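You operate a simulated robot arm through the tools that you are given. There is no shell and no other tool.

The job below is to be done with a simulated two-armed robot. You get a single attempt, and the scene is never put back.

## Task
Switch the light box off and put both its colour cards in drawer 1.
Fine: the yellow and blue cards; SHADE back to 1, drawer shut; leave the cards on the black pad.

Only the result counts: the job must be done as asked and must still hold three seconds after the hand-in. Knocking over, shifting, dropping, spilling or breaking anything else fails it.

## Robot
Two 7-joint arms with two-finger parallel grippers on one trunk that stands fixed in place. Base frame: the origin is at the foot of the trunk, x ahead of it, y to its left, z up; the work surface is at about z = 800. Readings come in mm, degrees, newtons and seconds.
The left shoulder is at [71, 156, 1105], the right one opposite. Payload 3.91 kg a hand.
The tool frame of a hand sits at the grasp point between the pads (the TCP): z along the fingers, y along the line on which they close. The tips reach 30 mm beyond it. Largest opening 110 mm; finger width 20, thickness 10; the body of the gripper, 48 by 112 mm, starts 55 mm behind the TCP.
Orientation is told as [roll, pitch, yaw] about the base's x, y, z axes, in that order, counted from this pose: with the fingers straight down and closing along the base's y, the tool's x points along the base's -x, its y along +y and its z along -z.

## Interface
- The arms move only by the tool move_arm. It takes "left_plan", "right_plan" or both (then of equal length, played together; a hand with none holds still); each is a list that holds one entry, the list of rows, each a list of 7 numbers: the closure, from 0 (fully open) to 1 (shut), then the shift along the base's x, y, z in units of 100 mm (1.0 is 100 mm), then the turn, a rotation vector about the base's x, y, z in units of 45 degrees (1.0 is 45 degrees). In form: [[[fingers, x, y, z, rx, ry, rz], ...]]. A call has 1 to 20 rows; each row is the pose to reach, as a shift and turn from the pose commanded when the call began. A call with a number of a shift or a turn outside -1 to 1 is refused whole. A row lasts 0.2 s, in which the tool goes at most 50 mm and 8.6 degrees; a call with a longer step from one row to the next is refused whole, and so is a gripper value outside its range. A pose out of reach is approached as far as the arm can. The call stops where the force on the tool passes 40 N (or 10 N more than at its start, if that is more) or the arm is blocked; 0.2 s more then pass. The fingers move at their own pace (about 108 mm/s each) and stop on an object; they squeeze with about 32 N. The grip force told is the motor's: it shows also when the fingers shut on nothing. Time passes only in rows, and 0.2 s behind the last, so rows that repeat a pose let the fingers close. It gives the time, the measured TCP pose, the force on the tool (base axes), the opening and the grip force at its end, in the units of the frame above (readings bear some noise), with the torque about the TCP (base axes, N m) and any sound that the robot's microphone picked up.
- Cameras (640 x 400 px; columns grow to the right, rows downward): "scene" is now at [134, 40.1, 1342.5]; the picture's right is [0.43, -0.90, -0.00], its down [-0.43, -0.20, -0.88] and it looks along [0.79, 0.38, -0.48] (base axes); focal length 310 px, centre (320, 200). "left" rides on the left gripper at [72, -17, -103] in its tool frame; the picture's right is [0.23, 0.97, 0.00], its down [-0.76, 0.18, -0.62] and it looks along [-0.61, 0.14, 0.78] (tool axes); focal length 222 px, centre (320, 200). "right" rides on the right gripper at [72, 17, -103] in its tool frame; the picture's right is [-0.23, 0.97, 0.00], its down [-0.76, -0.18, -0.62] and it looks along [-0.61, -0.14, 0.78] (tool axes); focal length 222 px, centre (320, 200). There is no depth. A picture from a camera that has moved, and an enlarged one, comes with that camera's place and axes in the base frame and with its lens.
- snapshot(camera): a new picture of that camera. The clock stands still meanwhile.
- slide_trunk(by): slides the trunk up (or, below 0, down) by that many mm; the arms and the scene camera ride with it, the base frame stays. It gives what a move gives, with no picture.
- aim_head(pan, tilt): turns the head with the scene camera to pan (to the left, within 86 degrees either way) and tilt (down, from -29 to 69), counted from straight ahead of the robot. It gives what a move gives.
- inspect(camera, box): a new picture of the part [left, top, right, bottom] of that camera's present view, enlarged. The clock stands still meanwhile.
- hand_in(): hands the job in; it is judged then, once.

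Nothing tells you positions but the pictures and the camera data. Unless the task says otherwise, let go and move clear before handing in.

The tools are called after "Request:" by a JSON object that holds its "op" and its "data". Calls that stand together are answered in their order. move_arm: Moves the arms, as the interface text tells. Its arguments: {"type":"object","properties":{"left_plan":{"type":"array"},"right_plan":{"type":"array"}},"required":[]} The other tools are called the same way: slide_trunk (by) slides the trunk up or down; aim_head (pan, tilt) turns the head that bears the scene camera; snapshot (camera) takes a picture; inspect (camera, box) takes an enlarged picture of a part of a camera's view; hand_in () hands the job in.

At the start:

```text
clock: 0.0
left_tcp_pos: [669.9, 581.0, 1072.3]
left_tool_rot: [0.0, 0.0, 0.1]
left_force: [0.7, 0.3, -0.4]
left_moment: [0.01, 0.0, -0.01]
left_width: 110.0
left_grasp_force: 0.0
right_tcp_pos: [792.7, -35.2, 1131.2]
right_tool_rot: [0.0, 0.0, 0.2]
right_force: [-0.1, 0.0, -0.6]
right_moment: [-0.01, 0.0, -0.01]
right_width: 110.1
right_grasp_force: 0.0
trunk travel left (down, up): [-550.0, 390.0]
head pan, tilt: [25.3, 28.5]
```

scene: 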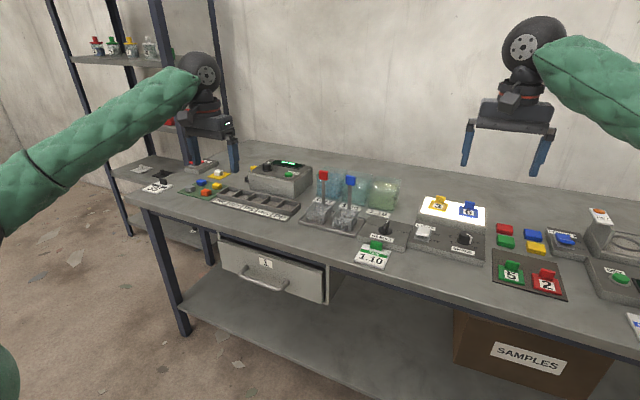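
right: 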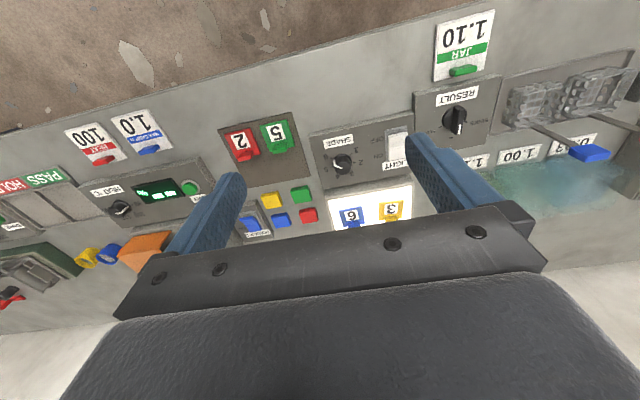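
left: 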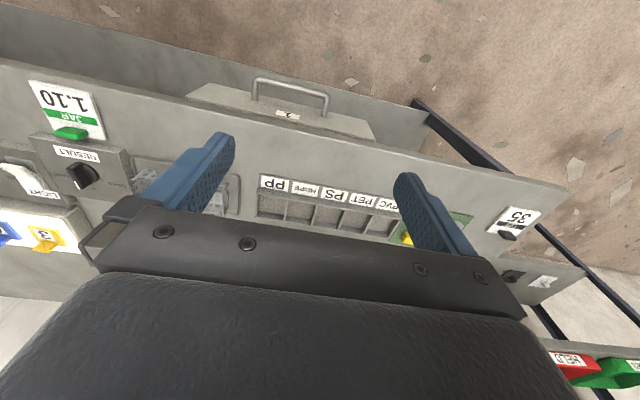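

I see the light box (lit, with a yellow "3" and a blue "6" card on it, LIGHT switch and SHADE dial in front), a black pad with cards 5 and 2, and drawer 1 slightly open under the bench at left. I'll look closer before moving.

Request:
{"op": "inspect", "data": {"camera": "scene", "box": [380, 180, 580, 305]}}

Request:
{"op": "inspect", "data": {"camera": "scene", "box": [200, 210, 400, 335]}}

Request:
{"op": "inspect", "data": {"camera": "right", "box": [300, 80, 540, 230]}}

Request:
{"op": "inspect", "data": {"camera": "left", "box": [160, 40, 480, 240]}}

```text
3.20 times, centred on (480, 242) of scene
camera zoom: at [134.0, 40.1, 1342.5], right [0.43, -0.9, 0.0], down [-0.43, -0.2, -0.88], along [0.79, 0.38, -0.48], focal length 992 px, centre (-192, 64)
```

zoom: 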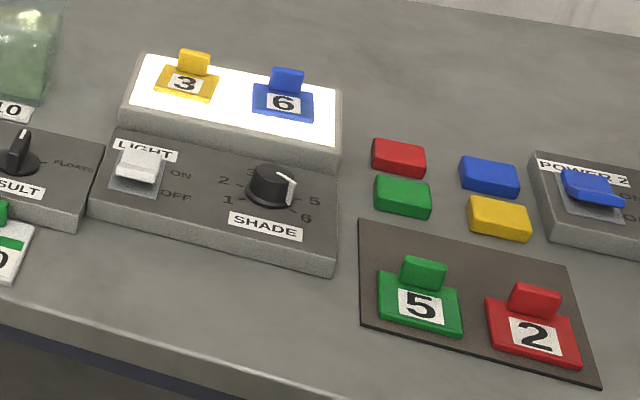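

```text
3.20 times, centred on (300, 272) of scene
camera zoom: at [134.0, 40.1, 1342.5], right [0.43, -0.9, 0.0], down [-0.43, -0.2, -0.88], along [0.79, 0.38, -0.48], focal length 992 px, centre (384, -32)
```

zoom: 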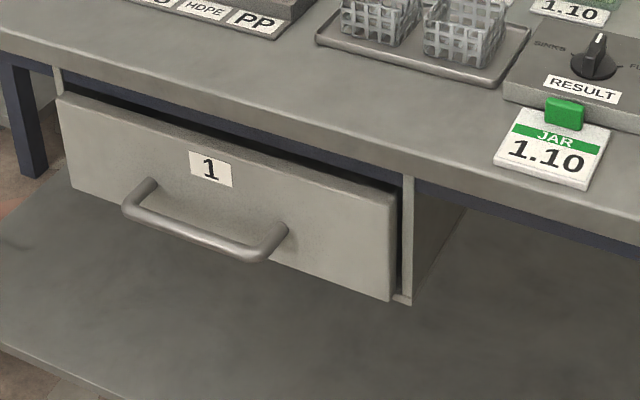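

```text
2.67 times, centred on (420, 155) of right
camera zoom: at [719.6, -18.5, 1233.2], right [0.23, 0.97, 0.0], down [0.76, -0.18, 0.62], along [0.61, -0.14, -0.78], focal length 592 px, centre (53, 320)
```

zoom: 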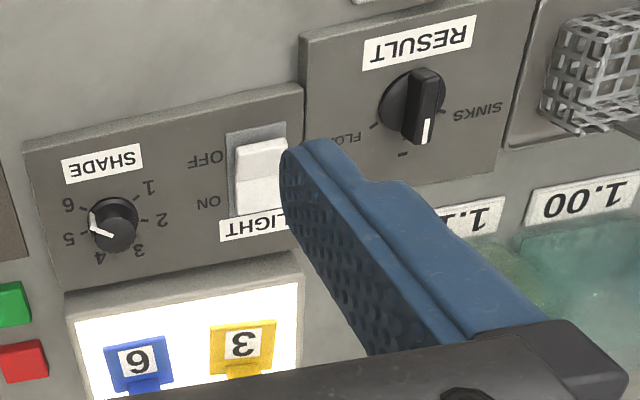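

```text
2.00 times, centred on (320, 140) of left
camera zoom: at [598.9, 563.2, 1177.5], right [-0.23, 0.97, 0.0], down [0.76, 0.18, 0.62], along [0.61, 0.14, -0.78], focal length 444 px, centre (320, 320)
```

zoom: 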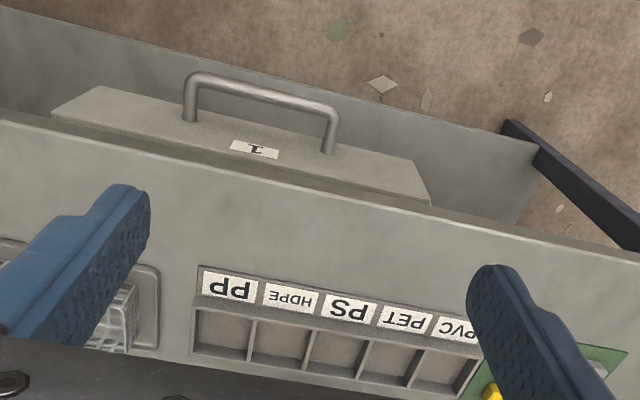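

The light box and its panel are near x≈900–1100, y≈-80..120, and drawer 1's front is near x≈764, y≈529, z≈690, apparently almost shut. I'll zoom in further on the dial, switch, cards and drawer.

Request:
{"op": "inspect", "data": {"camera": "right", "box": [320, 140, 368, 170]}}

Request:
{"op": "inspect", "data": {"camera": "right", "box": [368, 120, 432, 160]}}

Request:
{"op": "inspect", "data": {"camera": "scene", "box": [415, 190, 495, 240]}}

Request:
{"op": "inspect", "data": {"camera": "scene", "box": [210, 230, 338, 310]}}

Request:
{"op": "inspect", "data": {"camera": "scene", "box": [410, 215, 490, 265]}}

```text
13.33 times, centred on (344, 155) of right
camera zoom: at [719.6, -18.5, 1233.2], right [0.23, 0.97, 0.0], down [0.76, -0.18, 0.62], along [0.61, -0.14, -0.78], focal length 2962 px, centre (0, 800)
```

zoom: 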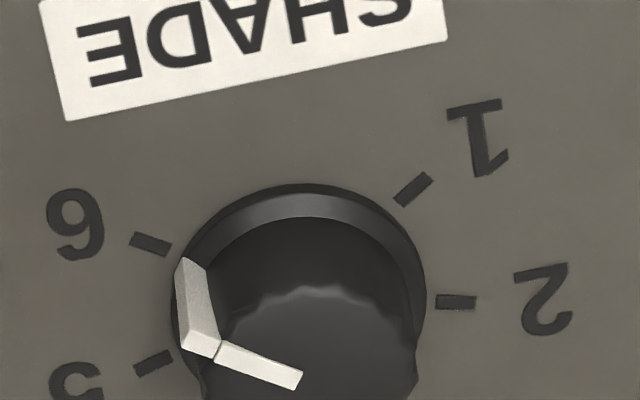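

```text
10.00 times, centred on (400, 140) of right
camera zoom: at [719.6, -18.5, 1233.2], right [0.23, 0.97, 0.0], down [0.76, -0.18, 0.62], along [0.61, -0.14, -0.78], focal length 2221 px, centre (-480, 800)
```

zoom: 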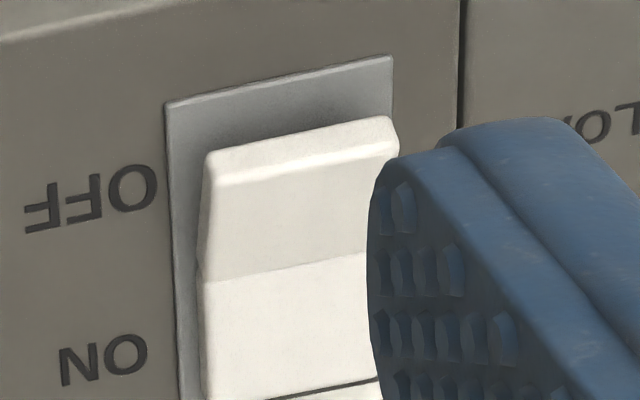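

```text
8.00 times, centred on (455, 215) of scene
camera zoom: at [134.0, 40.1, 1342.5], right [0.43, -0.9, 0.0], down [-0.43, -0.2, -0.88], along [0.79, 0.38, -0.48], focal length 2479 px, centre (-760, 80)
```

zoom: 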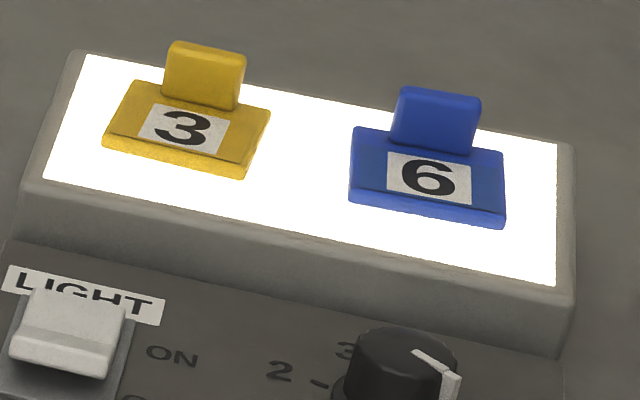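

```text
5.00 times, centred on (274, 270) of scene
camera zoom: at [134.0, 40.1, 1342.5], right [0.43, -0.9, 0.0], down [-0.43, -0.2, -0.88], along [0.79, 0.38, -0.48], focal length 1549 px, centre (550, -150)
```

zoom: 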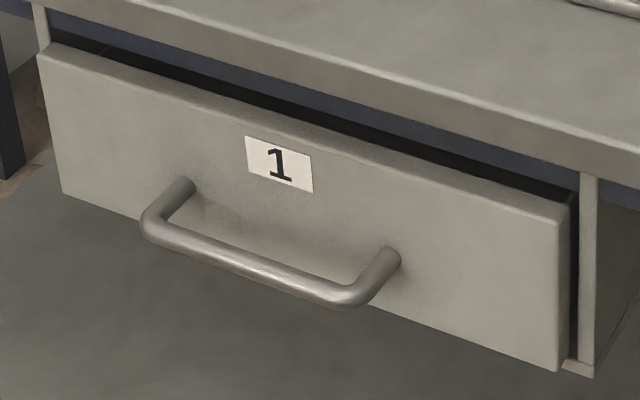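

```text
8.00 times, centred on (450, 240) of scene
camera zoom: at [134.0, 40.1, 1342.5], right [0.43, -0.9, 0.0], down [-0.43, -0.2, -0.88], along [0.79, 0.38, -0.48], focal length 2479 px, centre (-720, -120)
```

zoom: 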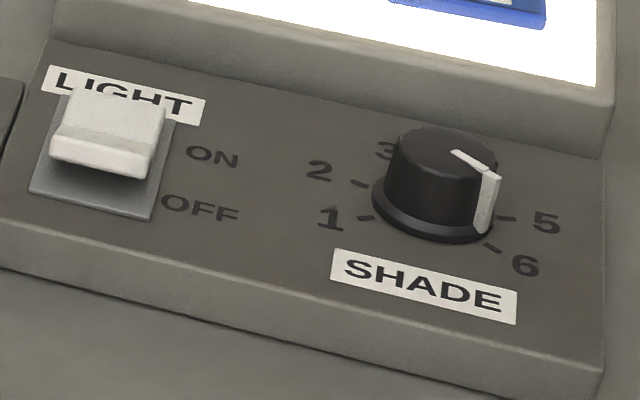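

The rocker's near (OFF) end stands up, so the box is ON. The SHADE pointer looks to be at 6, so it needs turning back counter-clockwise seen from above through 5-4-3-2 to 1. Next I bring the right hand closer above the panel to look and to test reach.

Request:
{"op": "move_arm", "data": {"right_plan": [[[0, 0.25, 0.0, -0.25, 0, 0, 0], [0, 0.5, 0.0, -0.5, 0, 0, 0], [0, 0.75, 0.0, -0.75, 0, 0, 0], [0, 1.0, 0.0, -1.0, 0, 0, 0]]]}}

```text
clock: 1.0
left_tcp_pos: [671.9, 579.7, 1072.0]
left_tool_rot: [-0.2, 0.1, 0.0]
left_force: [-0.6, 0.4, 0.0]
left_moment: [0.0, 0.0, 0.02]
left_width: 110.1
left_grasp_force: 0.2
right_tcp_pos: [890.3, -32.4, 1033.2]
right_tool_rot: [0.0, 0.0, 0.1]
right_force: [0.1, -0.9, 0.4]
right_moment: [0.02, -0.02, -0.02]
right_width: 110.1
right_grasp_force: 0.0
trunk travel left (down, up): [-550.0, 390.0]
head pan, tilt: [25.3, 28.5]
```

Request:
{"op": "snapshot", "data": {"camera": "right"}}

Request:
{"op": "snapshot", "data": {"camera": "scene"}}

```text
taken
camera right: at [818.5, -17.0, 1134.7], right [0.23, 0.97, 0.0], down [0.76, -0.18, 0.62], along [0.61, -0.14, -0.78], focal length 222 px, centre (320, 200)
```

right: 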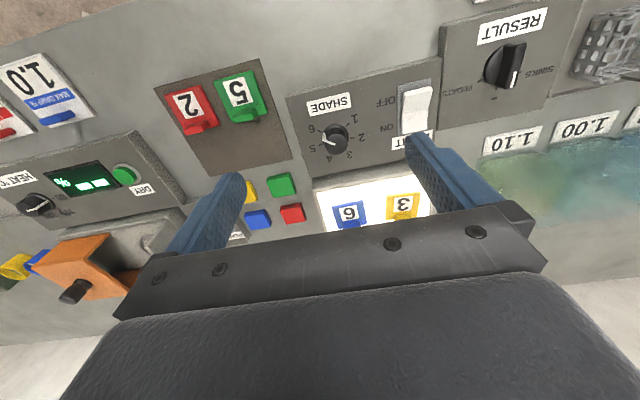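

```text
taken
camera scene: at [134.8, 40.2, 1342.4], right [0.43, -0.9, 0.0], down [-0.43, -0.2, -0.88], along [0.79, 0.37, -0.48], focal length 310 px, centre (320, 200)
```

scene: 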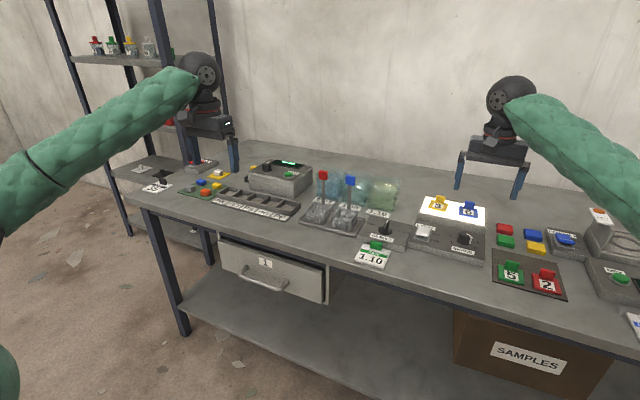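

Request:
{"op": "inspect", "data": {"camera": "right", "box": [290, 80, 450, 180]}}

Request:
{"op": "inspect", "data": {"camera": "right", "box": [304, 115, 368, 155]}}

Request:
{"op": "inspect", "data": {"camera": "right", "box": [316, 175, 444, 255]}}

```text
4.00 times, centred on (370, 130) of right
camera zoom: at [818.5, -17.0, 1134.7], right [0.23, 0.97, 0.0], down [0.76, -0.18, 0.62], along [0.61, -0.14, -0.78], focal length 888 px, centre (120, 480)
```

zoom: 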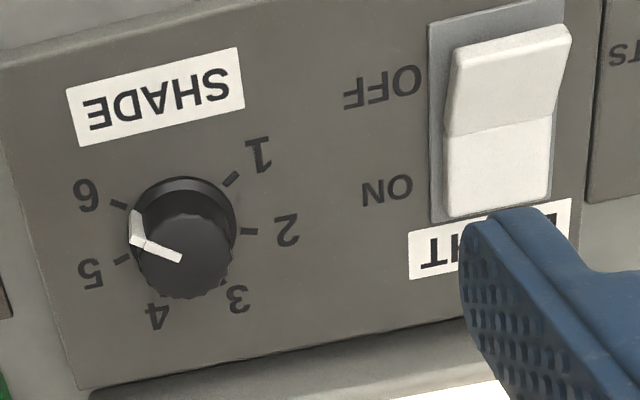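

```text
10.00 times, centred on (336, 135) of right
camera zoom: at [818.5, -17.0, 1134.7], right [0.23, 0.97, 0.0], down [0.76, -0.18, 0.62], along [0.61, -0.14, -0.78], focal length 2221 px, centre (160, 850)
```

zoom: 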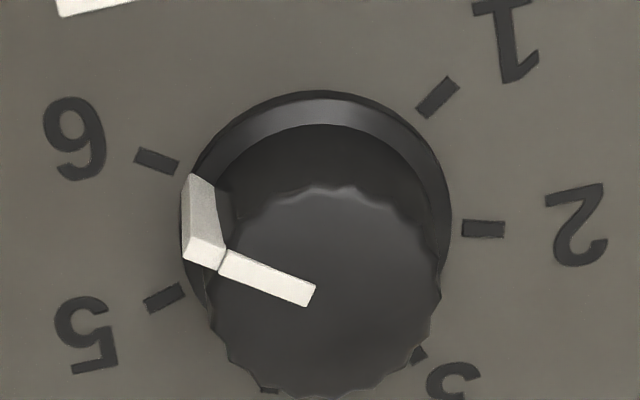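

```text
5.00 times, centred on (380, 215) of right
camera zoom: at [818.5, -17.0, 1134.7], right [0.23, 0.97, 0.0], down [0.76, -0.18, 0.62], along [0.61, -0.14, -0.78], focal length 1111 px, centre (20, 125)
```

zoom: 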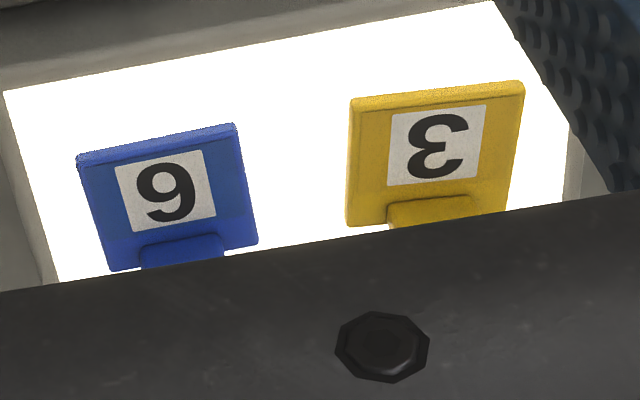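

The knob sits at about (954, -24), top z≈843, pointer at 6; rocker at about y≈90. I'll move the right hand over the knob to test whether it can be reached with the tool straight down.

Request:
{"op": "move_arm", "data": {"right_plan": [[[0.3, 0.2, 0.03, -0.25, 0, 0, 0], [0.5, 0.4, 0.05, -0.5, 0, 0, 0], [0.5, 0.62, 0.08, -0.75, 0, 0, 0], [0.5, 0.62, 0.08, -0.95, 0, 0, 0], [0.5, 0.62, 0.08, -0.95, 0, 0, 0]]]}}

```text
clock: 2.2
left_tcp_pos: [670.1, 580.3, 1073.0]
left_tool_rot: [0.0, 0.1, 0.2]
left_force: [-0.1, -0.1, 0.3]
left_moment: [0.02, 0.04, -0.02]
left_width: 109.8
left_grasp_force: 0.1
right_tcp_pos: [952.5, -25.9, 936.9]
right_tool_rot: [0.0, 0.0, 0.1]
right_force: [1.0, -0.2, -1.1]
right_moment: [-0.01, 0.01, -0.01]
right_width: 55.1
right_grasp_force: 0.0
trunk travel left (down, up): [-550.0, 390.0]
head pan, tilt: [25.3, 28.5]
```

The right hand reached above the knob with the tool straight down. I'll check alignment with the pictures.

Request:
{"op": "snapshot", "data": {"camera": "right"}}

Request:
{"op": "inspect", "data": {"camera": "scene", "box": [400, 150, 560, 250]}}

```text
taken
camera right: at [879.8, -11.2, 1040.0], right [0.23, 0.97, 0.0], down [0.76, -0.18, 0.62], along [0.61, -0.14, -0.78], focal length 222 px, centre (320, 200)
```

right: 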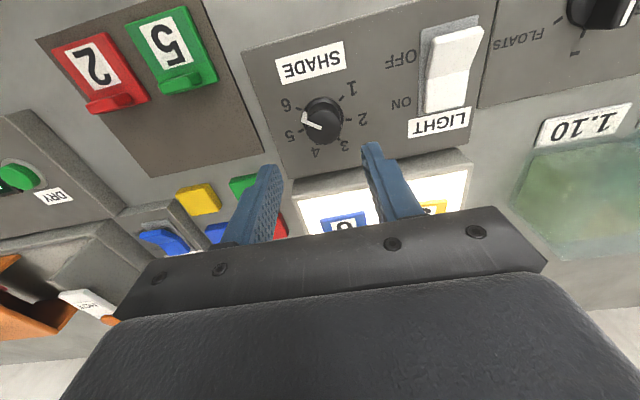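

```text
4.00 times, centred on (480, 200) of scene
camera zoom: at [134.0, 40.4, 1342.5], right [0.43, -0.9, 0.0], down [-0.43, -0.2, -0.88], along [0.79, 0.38, -0.48], focal length 1240 px, centre (-320, 200)
```

zoom: 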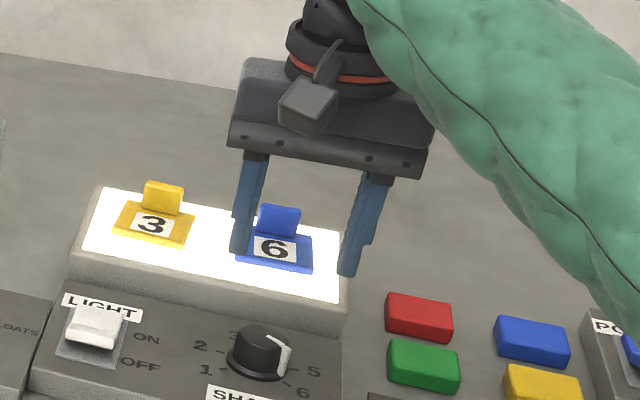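

Request:
{"op": "inspect", "data": {"camera": "right", "box": [280, 85, 376, 145]}}

Request:
{"op": "inspect", "data": {"camera": "right", "box": [380, 5, 508, 85]}}

Request:
{"op": "inspect", "data": {"camera": "right", "box": [230, 60, 486, 220]}}

```text
6.67 times, centred on (328, 115) of right
camera zoom: at [879.8, -11.2, 1040.0], right [0.23, 0.97, 0.0], down [0.76, -0.18, 0.62], along [0.61, -0.14, -0.78], focal length 1481 px, centre (267, 767)
```

zoom: 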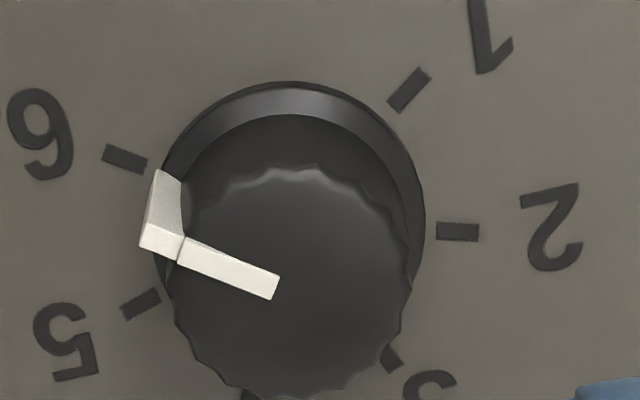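

```text
5.00 times, centred on (444, 45) of right
camera zoom: at [879.8, -11.2, 1040.0], right [0.23, 0.97, 0.0], down [0.76, -0.18, 0.62], along [0.61, -0.14, -0.78], focal length 1111 px, centre (-300, 975)
```

zoom: 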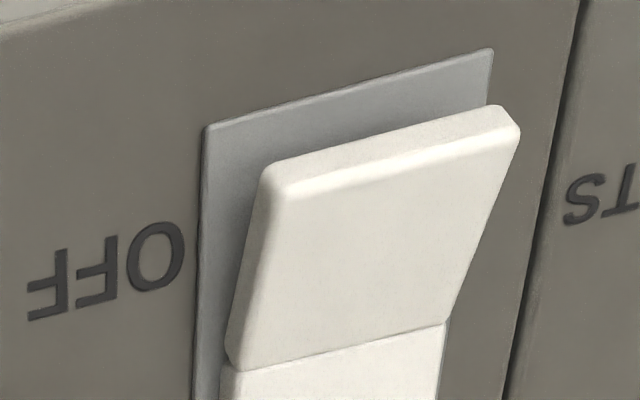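

```text
2.50 times, centred on (358, 140) of right
camera zoom: at [879.8, -11.2, 1040.0], right [0.23, 0.97, 0.0], down [0.76, -0.18, 0.62], along [0.61, -0.14, -0.78], focal length 555 px, centre (225, 350)
```

zoom: 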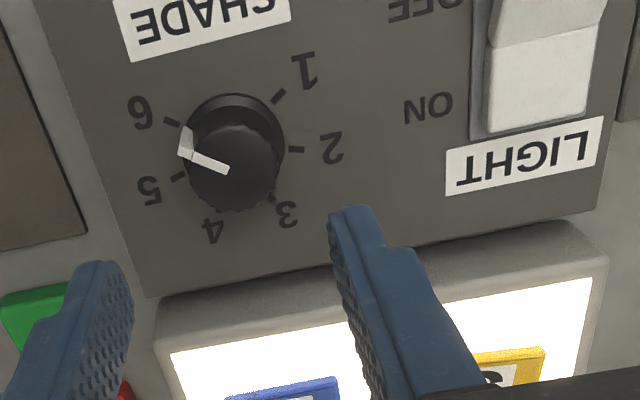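

The knob centre is about 1 mm ahead and 3 mm to the left of the current TCP. I'll correct that and test how far the wrist yaws negative before gripping, since the dial needs about +257° in all.

Request:
{"op": "move_arm", "data": {"right_plan": [[[0.5, 0.013, 0.033, 0, 0, 0, -0.16], [0.5, 0.013, 0.033, 0, 0, 0, -0.33], [0.5, 0.013, 0.033, 0, 0, 0, -0.5], [0.5, 0.013, 0.033, 0, 0, 0, -0.67], [0.5, 0.013, 0.033, 0, 0, 0, -0.84], [0.5, 0.013, 0.033, 0, 0, 0, -1.0]]]}}

Request:
{"op": "move_arm", "data": {"right_plan": [[[0.5, 0, 0, 0, 0, 0, -0.16], [0.5, 0, 0, 0, 0, 0, -0.33], [0.5, 0, 0, 0, 0, 0, -0.5], [0.5, 0, 0, 0, 0, 0, -0.67], [0.5, 0, 0, 0, 0, 0, -0.84], [0.5, 0, 0, 0, 0, 0, -1.0]]]}}

```text
clock: 3.6
left_tcp_pos: [670.9, 579.3, 1072.7]
left_tool_rot: [0.0, 0.0, 0.1]
left_force: [-0.3, 0.2, 0.1]
left_moment: [-0.02, 0.03, 0.0]
left_width: 109.9
left_grasp_force: 0.1
right_tcp_pos: [955.5, -22.4, 936.1]
right_tool_rot: [0.0, 0.0, -45.1]
right_force: [-0.9, -0.1, -0.7]
right_moment: [-0.02, 0.01, 0.0]
right_width: 55.0
right_grasp_force: 0.0
trunk travel left (down, up): [-550.0, 390.0]
head pan, tilt: [25.3, 28.5]
```

```text
clock: 5.0
left_tcp_pos: [672.0, 579.6, 1074.2]
left_tool_rot: [0.0, 0.0, 0.1]
left_force: [0.2, 0.3, -0.5]
left_moment: [0.03, 0.01, 0.0]
left_width: 109.9
left_grasp_force: 0.1
right_tcp_pos: [956.2, -22.9, 935.6]
right_tool_rot: [0.1, 0.1, -90.1]
right_force: [0.1, 0.4, 0.1]
right_moment: [-0.01, -0.01, 0.02]
right_width: 55.0
right_grasp_force: 0.1
trunk travel left (down, up): [-550.0, 390.0]
head pan, tilt: [25.3, 28.5]
```

Yaw -90° is fine. I'll test another -40°.

Request:
{"op": "move_arm", "data": {"right_plan": [[[0.5, 0, 0, 0, 0, 0, -0.16], [0.5, 0, 0, 0, 0, 0, -0.33], [0.5, 0, 0, 0, 0, 0, -0.5], [0.5, 0, 0, 0, 0, 0, -0.67], [0.5, 0, 0, 0, 0, 0, -0.84], [0.5, 0, 0, 0, 0, 0, -0.9]]]}}

Request:
{"op": "snapshot", "data": {"camera": "scene"}}

Request:
{"op": "snapshot", "data": {"camera": "right"}}

```text
clock: 6.4
left_tcp_pos: [670.8, 580.2, 1072.4]
left_tool_rot: [0.0, -0.1, 0.1]
left_force: [0.3, -0.4, 0.4]
left_moment: [-0.03, -0.03, 0.01]
left_width: 109.8
left_grasp_force: 0.1
right_tcp_pos: [955.9, -23.6, 936.1]
right_tool_rot: [0.0, 0.0, -130.5]
right_force: [0.2, 0.0, 0.0]
right_moment: [0.0, 0.01, -0.03]
right_width: 55.1
right_grasp_force: 0.1
trunk travel left (down, up): [-550.0, 390.0]
head pan, tilt: [25.3, 28.5]
```

```text
taken
camera scene: at [134.0, 40.1, 1342.5], right [0.43, -0.9, 0.0], down [-0.43, -0.2, -0.88], along [0.79, 0.38, -0.48], focal length 310 px, centre (320, 200)
```

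scene: 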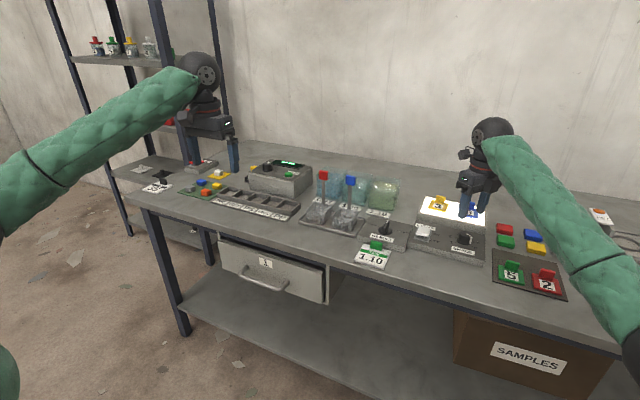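

```text
taken
camera right: at [1015.2, 19.9, 1038.1], right [0.59, -0.81, 0.0], down [-0.63, -0.46, 0.62], along [-0.5, -0.37, -0.78], focal length 222 px, centre (320, 200)
```

right: 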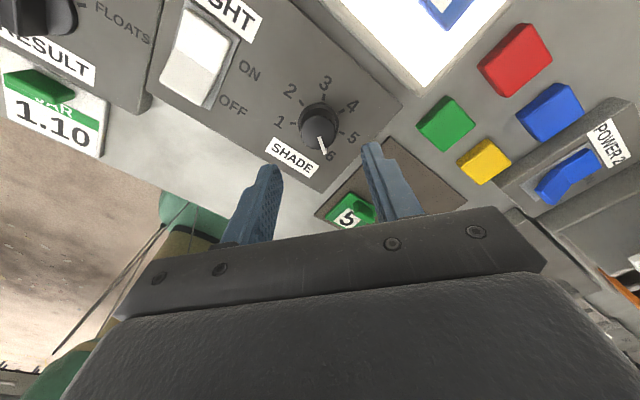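

The wrist goes to -130° and this view confirms the pointer at 6. I'll re-check the knob position from this opposite viewpoint before descending.

Request:
{"op": "inspect", "data": {"camera": "right", "box": [272, 90, 368, 150]}}

```text
6.67 times, centred on (320, 120) of right
camera zoom: at [1015.2, 19.9, 1038.1], right [0.59, -0.81, 0.0], down [-0.63, -0.46, 0.62], along [-0.5, -0.37, -0.78], focal length 1481 px, centre (320, 733)
```

zoom: 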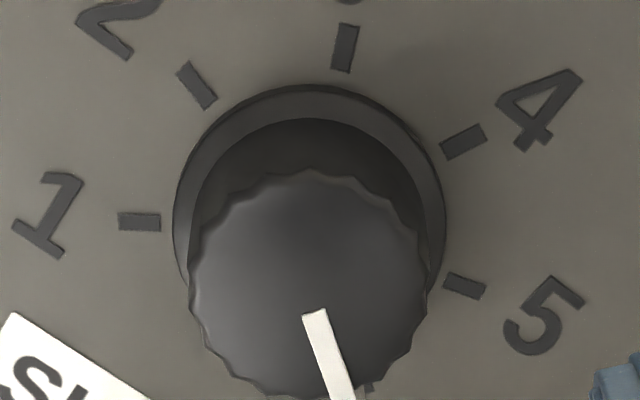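

Triangulating from both views puts the knob axis at (951, -23), its top at z≈851 and the panel top at z≈828. I'll shift 3 mm back, descend so the tips stop at about z=836, and grip the knob.

Request:
{"op": "move_arm", "data": {"right_plan": [[[0.5, -0.031, 0, -0.2, 0, 0, 0], [0.5, -0.031, 0, -0.4, 0, 0, 0], [0.5, -0.031, 0, -0.55, 0, 0, 0], [0.5, -0.031, 0, -0.65, 0, 0, 0], [0.5, -0.031, 0, -0.705, 0, 0, 0]]]}}

Request:
{"op": "inspect", "data": {"camera": "scene", "box": [400, 170, 528, 250]}}

Request:
{"op": "snapshot", "data": {"camera": "right"}}

```text
clock: 7.6
left_tcp_pos: [671.2, 580.4, 1072.7]
left_tool_rot: [-0.1, -0.1, 0.0]
left_force: [0.2, 0.0, 0.7]
left_moment: [0.0, 0.06, -0.04]
left_width: 110.0
left_grasp_force: 0.0
right_tcp_pos: [952.8, -22.5, 865.1]
right_tool_rot: [0.0, -0.1, -130.5]
right_force: [0.4, -0.2, -0.2]
right_moment: [0.05, -0.01, 0.02]
right_width: 55.0
right_grasp_force: 0.1
trunk travel left (down, up): [-550.0, 390.0]
head pan, tilt: [25.3, 28.5]
```

```text
5.00 times, centred on (464, 210) of scene
camera zoom: at [134.1, 40.2, 1342.5], right [0.43, -0.9, 0.0], down [-0.43, -0.2, -0.88], along [0.79, 0.38, -0.48], focal length 1549 px, centre (-400, 150)
```

zoom: 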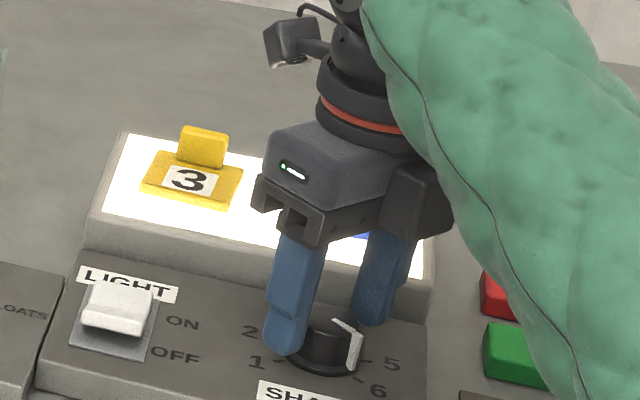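

```text
taken
camera right: at [1012.9, 20.1, 968.1], right [0.59, -0.8, 0.0], down [-0.63, -0.46, 0.62], along [-0.5, -0.37, -0.78], focal length 222 px, centre (320, 200)
```

right: 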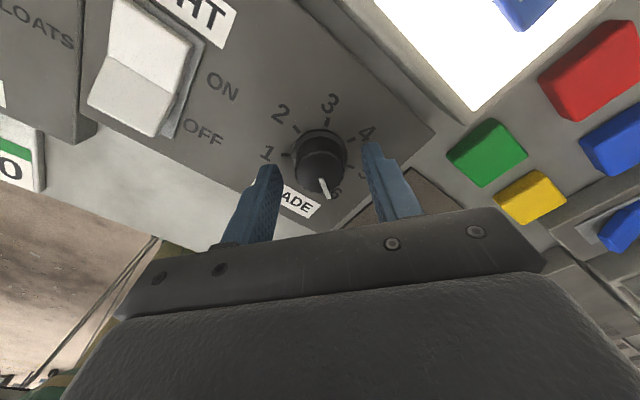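

The fingers straddle the knob symmetrically. Closing on it.

Request:
{"op": "move_arm", "data": {"right_plan": [[[1, 0, 0, 0, 0, 0, 0], [1, 0, 0, 0, 0, 0, 0], [1, 0, 0, 0, 0, 0, 0]]]}}

```text
clock: 8.4
left_tcp_pos: [670.5, 579.7, 1072.7]
left_tool_rot: [0.0, 0.0, 0.1]
left_force: [-0.7, 0.7, -0.1]
left_moment: [0.05, -0.02, -0.01]
left_width: 110.1
left_grasp_force: 0.0
right_tcp_pos: [951.9, -22.2, 865.7]
right_tool_rot: [0.0, -0.1, -130.3]
right_force: [-7.4, 0.3, -2.2]
right_moment: [-0.15, -0.1, -0.05]
right_width: 33.5
right_grasp_force: 44.8
trunk travel left (down, up): [-550.0, 390.0]
head pan, tilt: [25.3, 28.5]
```

The knob is gripped (33.5 mm). Turning +45° as a first step.

Request:
{"op": "move_arm", "data": {"right_plan": [[[1, 0, 0, 0, 0, 0, 0.16], [1, 0, 0, 0, 0, 0, 0.33], [1, 0, 0, 0, 0, 0, 0.5], [1, 0, 0, 0, 0, 0, 0.67], [1, 0, 0, 0, 0, 0, 0.84], [1, 0, 0, 0, 0, 0, 1.0]]]}}

Request:
{"op": "inspect", "data": {"camera": "scene", "box": [400, 170, 528, 250]}}

Request:
{"op": "inspect", "data": {"camera": "right", "box": [240, 90, 400, 190]}}

```text
clock: 9.8
left_tcp_pos: [670.7, 579.2, 1073.0]
left_tool_rot: [0.0, 0.0, 0.1]
left_force: [0.9, -0.2, -0.1]
left_moment: [0.03, -0.03, 0.01]
left_width: 110.0
left_grasp_force: 0.1
right_tcp_pos: [953.1, -22.3, 865.0]
right_tool_rot: [0.0, -0.1, -85.4]
right_force: [-6.3, 1.0, 2.3]
right_moment: [-0.36, 0.41, -0.03]
right_width: 33.3
right_grasp_force: 44.8
trunk travel left (down, up): [-550.0, 390.0]
head pan, tilt: [25.3, 28.5]
```

```text
5.00 times, centred on (464, 210) of scene
camera zoom: at [133.4, 40.2, 1342.6], right [0.43, -0.9, 0.0], down [-0.43, -0.2, -0.88], along [0.79, 0.38, -0.48], focal length 1549 px, centre (-400, 150)
```

zoom: 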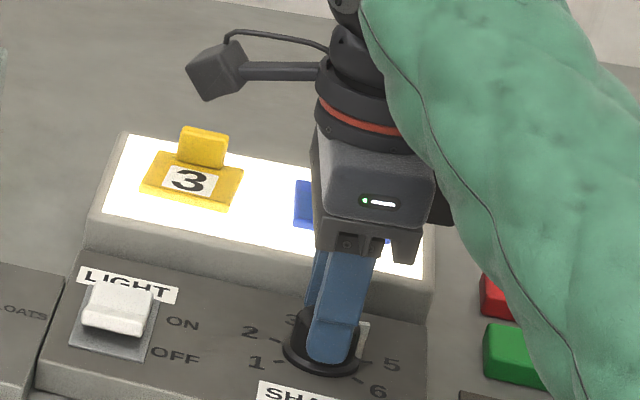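

```text
4.00 times, centred on (320, 140) of right
camera zoom: at [962.5, 50.0, 968.2], right [0.99, -0.15, 0.0], down [-0.11, -0.77, 0.62], along [-0.09, -0.62, -0.78], focal length 888 px, centre (320, 440)
```

zoom: 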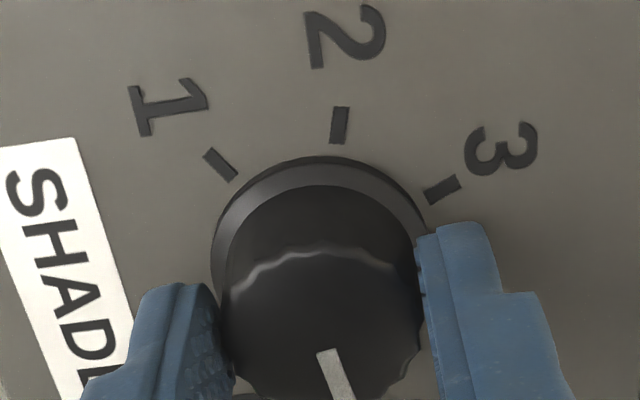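

The knob turns with the hand. Continuing in 45° steps.

Request:
{"op": "move_arm", "data": {"right_plan": [[[1, 0, 0, 0, 0, 0, 0.16], [1, 0, 0, 0, 0, 0, 0.33], [1, 0, 0, 0, 0, 0, 0.5], [1, 0, 0, 0, 0, 0, 0.67], [1, 0, 0, 0, 0, 0, 0.84], [1, 0, 0, 0, 0, 0, 1.0]]]}}

Request:
{"op": "move_arm", "data": {"right_plan": [[[1, 0, 0, 0, 0, 0, 0.16], [1, 0, 0, 0, 0, 0, 0.33], [1, 0, 0, 0, 0, 0, 0.5], [1, 0, 0, 0, 0, 0, 0.67], [1, 0, 0, 0, 0, 0, 0.84], [1, 0, 0, 0, 0, 0, 1.0]]]}}

Request:
{"op": "inspect", "data": {"camera": "right", "box": [240, 90, 400, 190]}}

```text
clock: 11.2
left_tcp_pos: [670.4, 580.9, 1073.6]
left_tool_rot: [0.0, -0.1, 0.0]
left_force: [0.3, -0.1, 0.3]
left_moment: [0.0, 0.02, 0.05]
left_width: 109.8
left_grasp_force: 0.0
right_tcp_pos: [952.4, -23.3, 865.1]
right_tool_rot: [-0.1, 0.0, -40.3]
right_force: [-18.5, -0.3, -4.1]
right_moment: [0.15, 0.47, -0.03]
right_width: 33.3
right_grasp_force: 44.5
trunk travel left (down, up): [-550.0, 390.0]
head pan, tilt: [25.3, 28.5]
```

```text
clock: 12.6
left_tcp_pos: [671.1, 580.7, 1072.8]
left_tool_rot: [0.0, 0.0, -0.1]
left_force: [0.8, -0.2, 0.2]
left_moment: [0.02, -0.03, 0.01]
left_width: 109.5
left_grasp_force: 0.0
right_tcp_pos: [951.9, -23.7, 867.7]
right_tool_rot: [0.0, 0.0, 4.6]
right_force: [-17.3, -5.1, -7.6]
right_moment: [0.0, 0.32, 0.0]
right_width: 33.1
right_grasp_force: 44.7
trunk travel left (down, up): [-550.0, 390.0]
head pan, tilt: [25.3, 28.5]
```

```text
4.00 times, centred on (320, 140) of right
camera zoom: at [878.5, -13.8, 968.2], right [0.15, 0.99, 0.0], down [0.77, -0.12, 0.62], along [0.62, -0.09, -0.78], focal length 888 px, centre (320, 440)
```

zoom: 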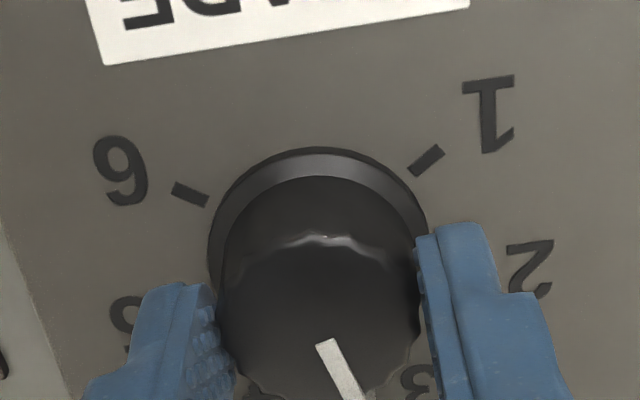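

The pointer has come around to the back. There's a mild side load, so I'll ease 1.5 mm back in x and continue turning.

Request:
{"op": "move_arm", "data": {"right_plan": [[[1, -0.015, 0, 0, 0, 0, 0.16], [1, -0.015, 0, 0, 0, 0, 0.33], [1, -0.015, 0, 0, 0, 0, 0.5], [1, -0.015, 0, 0, 0, 0, 0.67], [1, -0.015, 0, 0, 0, 0, 0.84], [1, -0.015, 0, 0, 0, 0, 1.0]]]}}

Request:
{"op": "move_arm", "data": {"right_plan": [[[1, 0, 0, 0, 0, 0, 0.16], [1, 0, 0, 0, 0, 0, 0.33], [1, 0, 0, 0, 0, 0, 0.5], [1, 0, 0, 0, 0, 0, 0.67], [1, 0, 0, 0, 0, 0, 0.84], [1, 0, 0, 0, 0, 0, 1.0]]]}}

Request:
{"op": "inspect", "data": {"camera": "right", "box": [240, 90, 400, 190]}}

Request:
{"op": "inspect", "data": {"camera": "scene", "box": [400, 170, 528, 250]}}

```text
clock: 14.0
left_tcp_pos: [671.2, 579.7, 1073.0]
left_tool_rot: [0.1, 0.2, 0.0]
left_force: [0.4, -0.5, -0.2]
left_moment: [-0.03, -0.02, -0.01]
left_width: 109.7
left_grasp_force: 0.1
right_tcp_pos: [952.3, -23.5, 866.6]
right_tool_rot: [-0.1, -0.1, 49.6]
right_force: [36.3, -3.5, 17.1]
right_moment: [0.51, -1.28, 0.04]
right_width: 32.9
right_grasp_force: 44.3
trunk travel left (down, up): [-550.0, 390.0]
head pan, tilt: [25.3, 28.5]
```

```text
clock: 15.2
left_tcp_pos: [670.2, 580.5, 1071.8]
left_tool_rot: [0.0, 0.1, 0.1]
left_force: [0.4, 1.2, 0.7]
left_moment: [0.0, 0.02, 0.02]
left_width: 110.2
left_grasp_force: 0.1
right_tcp_pos: [951.4, -23.2, 865.5]
right_tool_rot: [-0.1, 0.1, 84.7]
right_force: [12.3, -1.9, 2.3]
right_moment: [0.51, -0.45, 0.04]
right_width: 32.9
right_grasp_force: 44.9
trunk travel left (down, up): [-550.0, 390.0]
head pan, tilt: [25.3, 28.5]
stopped in row 5 (right hand): the force on the tool passed its limit at 50 N (the readings are from after the stop); the commanded pose is now the measured one
```

```text
4.00 times, centred on (320, 140) of right
camera zoom: at [928.0, -95.0, 968.1], right [-0.95, 0.32, 0.0], down [0.25, 0.74, 0.62], along [0.2, 0.59, -0.78], focal length 888 px, centre (320, 440)
```

zoom: 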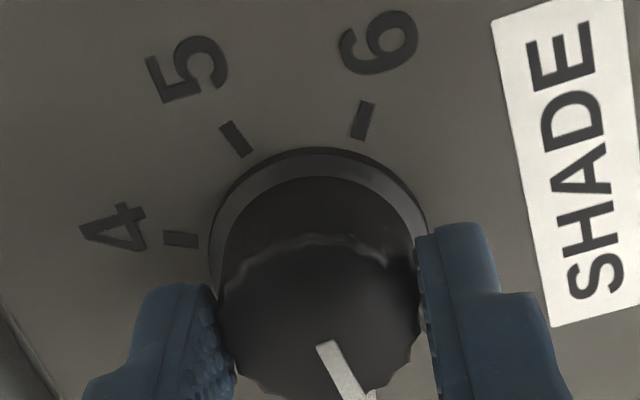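

```text
5.00 times, centred on (464, 210) of scene
camera zoom: at [134.1, 40.4, 1341.9], right [0.43, -0.9, 0.0], down [-0.43, -0.2, -0.88], along [0.79, 0.38, -0.48], focal length 1549 px, centre (-400, 150)
```

zoom: 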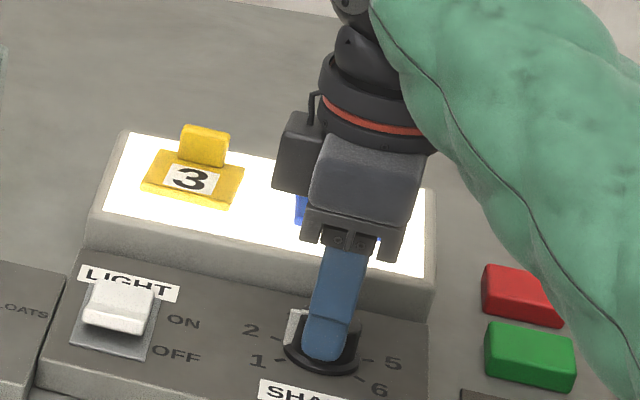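

The side load came from my shift (stiff grip); the pose has been reset and the load eased. I'll nudge x slightly forward and keep turning in smaller pieces.

Request:
{"op": "move_arm", "data": {"right_plan": [[[1, 0.004, 0, 0, 0, 0, 0.12], [1, 0.004, 0, 0, 0, 0, 0.25], [1, 0.004, 0, 0, 0, 0, 0.37], [1, 0.004, 0, 0, 0, 0, 0.5]]]}}

Request:
{"op": "inspect", "data": {"camera": "right", "box": [240, 90, 400, 190]}}

```text
clock: 16.2
left_tcp_pos: [670.5, 579.2, 1073.5]
left_tool_rot: [0.0, 0.1, 0.0]
left_force: [-0.1, 0.5, -0.3]
left_moment: [-0.01, 0.0, -0.01]
left_width: 110.1
left_grasp_force: 0.0
right_tcp_pos: [952.1, -23.1, 866.5]
right_tool_rot: [-0.1, 0.0, 107.5]
right_force: [4.4, -1.7, -0.3]
right_moment: [-0.87, -0.32, 0.03]
right_width: 33.1
right_grasp_force: 44.9
trunk travel left (down, up): [-550.0, 390.0]
head pan, tilt: [25.3, 28.5]
```

```text
4.00 times, centred on (320, 140) of right
camera zoom: at [957.0, -98.7, 968.1], right [-1.0, -0.07, 0.0], down [-0.06, 0.78, 0.62], along [-0.05, 0.62, -0.78], focal length 888 px, centre (320, 440)
```

zoom: 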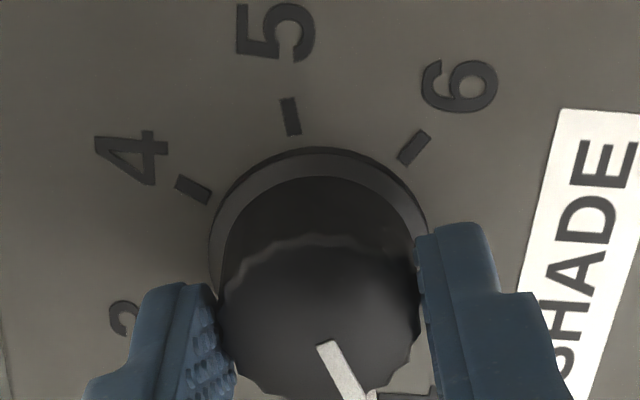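

Rotated about 238° so far; roughly 19° remain to reach 1.

Request:
{"op": "move_arm", "data": {"right_plan": [[[1, 0, 0, 0, 0, 0, 0.11], [1, 0, 0, 0, 0, 0, 0.22], [1, 0, 0, 0, 0, 0, 0.33], [1, 0, 0, 0, 0, 0, 0.425]]]}}

Request:
{"op": "inspect", "data": {"camera": "right", "box": [240, 90, 400, 190]}}

Request:
{"op": "inspect", "data": {"camera": "scene", "box": [400, 170, 528, 250]}}

```text
clock: 17.2
left_tcp_pos: [671.4, 580.7, 1073.4]
left_tool_rot: [0.0, 0.0, 0.1]
left_force: [-0.3, 0.2, 0.3]
left_moment: [0.03, 0.0, 0.01]
left_width: 109.8
left_grasp_force: 0.1
right_tcp_pos: [952.1, -23.6, 865.0]
right_tool_rot: [0.0, -0.1, 126.5]
right_force: [1.2, -0.3, -3.4]
right_moment: [-0.08, 0.48, -0.75]
right_width: 33.6
right_grasp_force: 45.6
trunk travel left (down, up): [-550.0, 390.0]
head pan, tilt: [25.3, 28.5]
```

```text
4.00 times, centred on (320, 140) of right
camera zoom: at [980.9, -92.7, 968.2], right [-0.92, -0.4, 0.0], down [-0.31, 0.72, 0.62], along [-0.25, 0.57, -0.78], focal length 888 px, centre (320, 440)
```

zoom: 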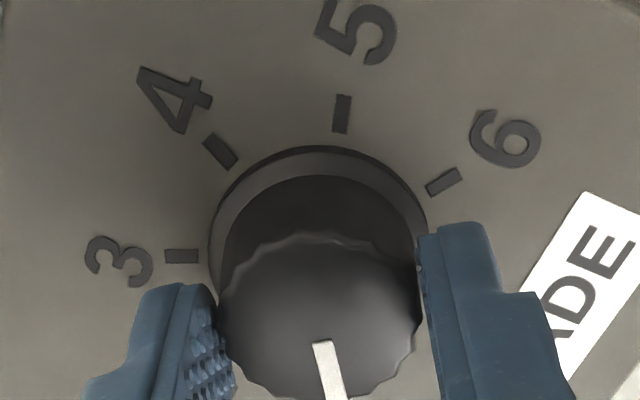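

```text
5.00 times, centred on (464, 210) of scene
camera zoom: at [134.3, 40.2, 1342.5], right [0.43, -0.9, 0.0], down [-0.43, -0.2, -0.88], along [0.79, 0.38, -0.48], focal length 1549 px, centre (-400, 150)
```

zoom: 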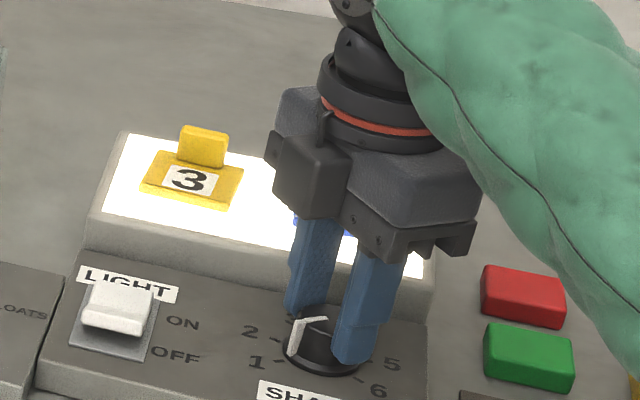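

The torque jumped (-0.75 N m) and the knob slipped slightly in the fingers, so it has met its end stop at 1. I'll open, rise and check the pointer.

Request:
{"op": "move_arm", "data": {"right_plan": [[[0.5, 0, 0, 0, 0, 0, 0], [0.5, 0, 0, 0, 0, 0, 0], [0.5, 0, 0, 0.2, 0, 0, 0], [0.5, 0, 0, 0.45, 0, 0, 0], [0.5, 0, 0, 0.7, 0, 0, 0]]]}}

Request:
{"op": "inspect", "data": {"camera": "right", "box": [240, 60, 400, 160]}}

Request:
{"op": "inspect", "data": {"camera": "scene", "box": [400, 170, 528, 250]}}

```text
clock: 18.4
left_tcp_pos: [670.9, 580.3, 1072.5]
left_tool_rot: [0.0, -0.1, 0.0]
left_force: [-0.3, -0.1, 0.0]
left_moment: [0.02, -0.02, -0.02]
left_width: 110.1
left_grasp_force: 0.1
right_tcp_pos: [951.0, -23.6, 936.5]
right_tool_rot: [0.0, -0.1, 126.5]
right_force: [-0.3, -0.2, -0.7]
right_moment: [-0.04, 0.01, -0.01]
right_width: 55.2
right_grasp_force: 0.1
trunk travel left (down, up): [-550.0, 390.0]
head pan, tilt: [25.3, 28.5]
```

```text
4.00 times, centred on (320, 110) of right
camera zoom: at [980.2, -92.4, 1039.2], right [-0.92, -0.4, 0.0], down [-0.31, 0.72, 0.62], along [-0.25, 0.57, -0.78], focal length 888 px, centre (320, 560)
```

zoom: 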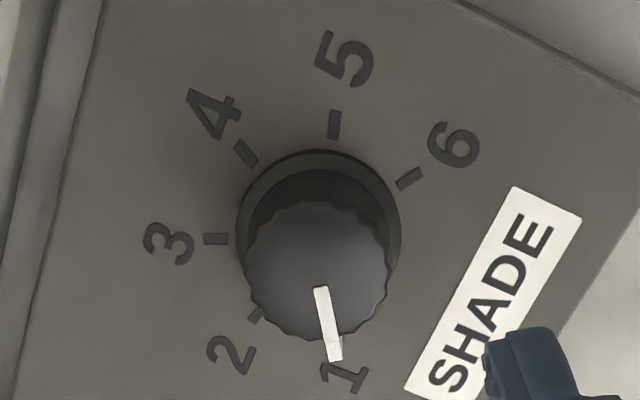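

```text
5.00 times, centred on (464, 210) of scene
camera zoom: at [133.5, 40.1, 1342.5], right [0.43, -0.9, 0.0], down [-0.43, -0.2, -0.88], along [0.79, 0.38, -0.48], focal length 1549 px, centre (-400, 150)
```

zoom: 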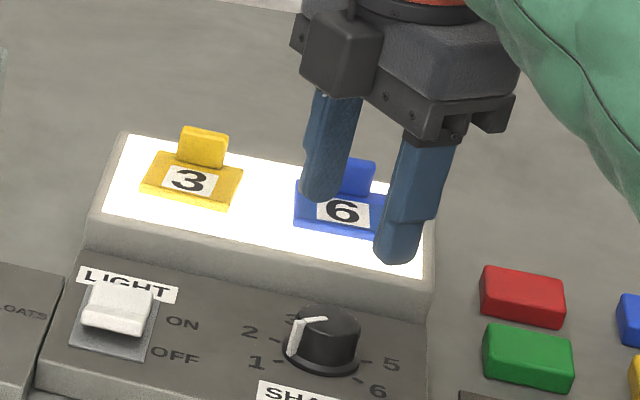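

The pointer appears at 1. I'll rotate the wrist back to yaw 0, which also gives the good front view to verify the dial.

Request:
{"op": "move_arm", "data": {"right_plan": [[[0.5, 0, 0, 0, 0, 0, -0.16], [0.5, 0, 0, 0, 0, 0, -0.33], [0.5, 0, 0, 0, 0, 0, -0.5], [0.5, 0, 0, 0, 0, 0, -0.67], [0.5, 0, 0, 0, 0, 0, -0.84], [0.5, 0, 0, 0, 0, 0, -1.0]]]}}

Request:
{"op": "move_arm", "data": {"right_plan": [[[0.5, 0, 0, 0, 0, 0, -0.16], [0.5, 0, 0, 0, 0, 0, -0.33], [0.5, 0, 0, 0, 0, 0, -0.5], [0.5, 0, 0, 0, 0, 0, -0.67], [0.5, 0, 0, 0, 0, 0, -0.84], [0.5, 0, 0, 0, 0, 0, -1.0]]]}}

Request:
{"op": "move_arm", "data": {"right_plan": [[[0.7, 0, 0, 0, 0, 0, -0.16], [0.9, 0, 0, 0, 0, 0, -0.33], [1.0, 0, 0, 0, 0, 0, -0.5], [1.0, 0, 0, 0, 0, 0, -0.67], [1.0, 0, 0, 0, 0, 0, -0.811], [1.0, 0, 0, 0, 0, 0, -0.811]]]}}

Request:
{"op": "snapshot", "data": {"camera": "right"}}

Request:
{"op": "inspect", "data": {"camera": "right", "box": [280, 85, 376, 145]}}

Request:
{"op": "inspect", "data": {"camera": "right", "box": [380, 5, 508, 150]}}

```text
clock: 19.8
left_tcp_pos: [670.6, 580.3, 1072.7]
left_tool_rot: [0.1, 0.0, 0.0]
left_force: [-0.2, -0.2, -0.2]
left_moment: [0.02, -0.01, -0.01]
left_width: 110.1
left_grasp_force: 0.0
right_tcp_pos: [951.4, -22.9, 937.1]
right_tool_rot: [0.0, 0.1, 81.2]
right_force: [-0.6, 1.3, -0.2]
right_moment: [-0.04, -0.01, -0.02]
right_width: 54.9
right_grasp_force: 0.1
trunk travel left (down, up): [-550.0, 390.0]
head pan, tilt: [25.3, 28.5]
```

```text
clock: 21.2
left_tcp_pos: [671.2, 579.8, 1072.2]
left_tool_rot: [0.0, 0.0, 0.0]
left_force: [0.0, 0.2, 0.4]
left_moment: [0.03, 0.01, -0.01]
left_width: 109.7
left_grasp_force: 0.1
right_tcp_pos: [950.7, -23.5, 937.1]
right_tool_rot: [-0.1, -0.1, 36.3]
right_force: [-1.1, 0.1, -0.1]
right_moment: [0.01, -0.02, -0.02]
right_width: 55.1
right_grasp_force: 0.0
trunk travel left (down, up): [-550.0, 390.0]
head pan, tilt: [25.3, 28.5]
```

```text
clock: 22.6
left_tcp_pos: [672.0, 580.1, 1072.5]
left_tool_rot: [0.1, 0.1, 0.0]
left_force: [-0.8, 0.3, -0.7]
left_moment: [-0.02, -0.01, -0.04]
left_width: 110.0
left_grasp_force: 0.0
right_tcp_pos: [952.2, -24.2, 935.3]
right_tool_rot: [-0.2, 0.1, -0.1]
right_force: [-0.6, -1.2, 0.7]
right_moment: [-0.01, -0.01, 0.03]
right_width: 0.0
right_grasp_force: 31.7
trunk travel left (down, up): [-550.0, 390.0]
head pan, tilt: [25.3, 28.5]
```

```text
taken
camera right: at [879.4, -7.0, 1038.5], right [0.23, 0.97, 0.0], down [0.76, -0.18, 0.62], along [0.61, -0.14, -0.78], focal length 222 px, centre (320, 200)
```

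right: 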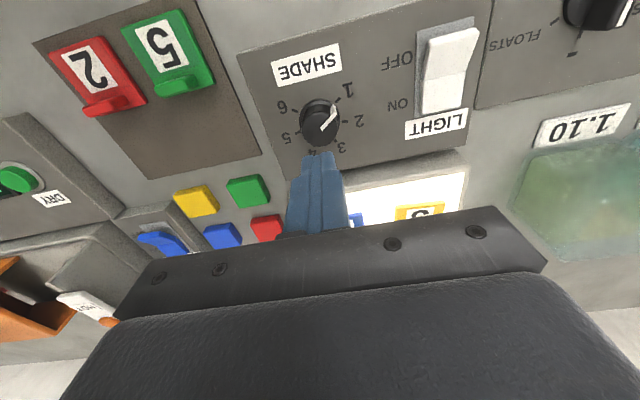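

```text
6.67 times, centred on (328, 115) of right
camera zoom: at [879.4, -7.0, 1038.5], right [0.23, 0.97, 0.0], down [0.76, -0.18, 0.62], along [0.61, -0.14, -0.78], focal length 1481 px, centre (267, 767)
```

zoom: 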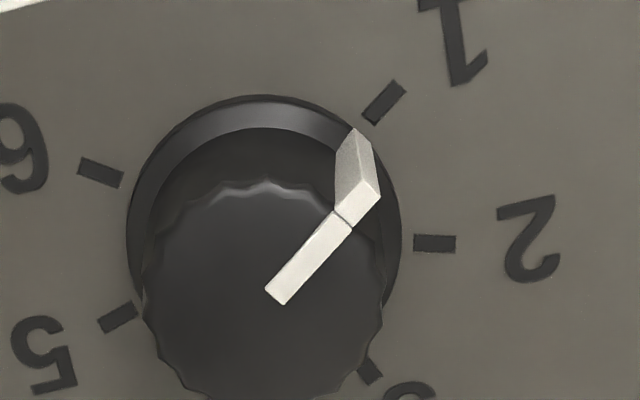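

```text
2.76 times, centred on (444, 78) of right
camera zoom: at [879.4, -7.0, 1038.5], right [0.23, 0.97, 0.0], down [0.76, -0.18, 0.62], along [0.61, -0.14, -0.78], focal length 613 px, centre (-22, 538)
```

zoom: 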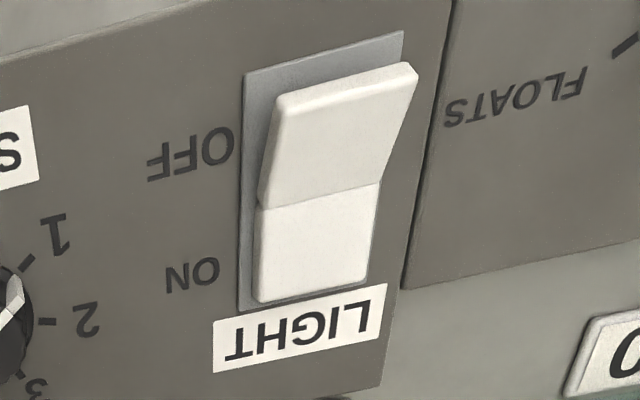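

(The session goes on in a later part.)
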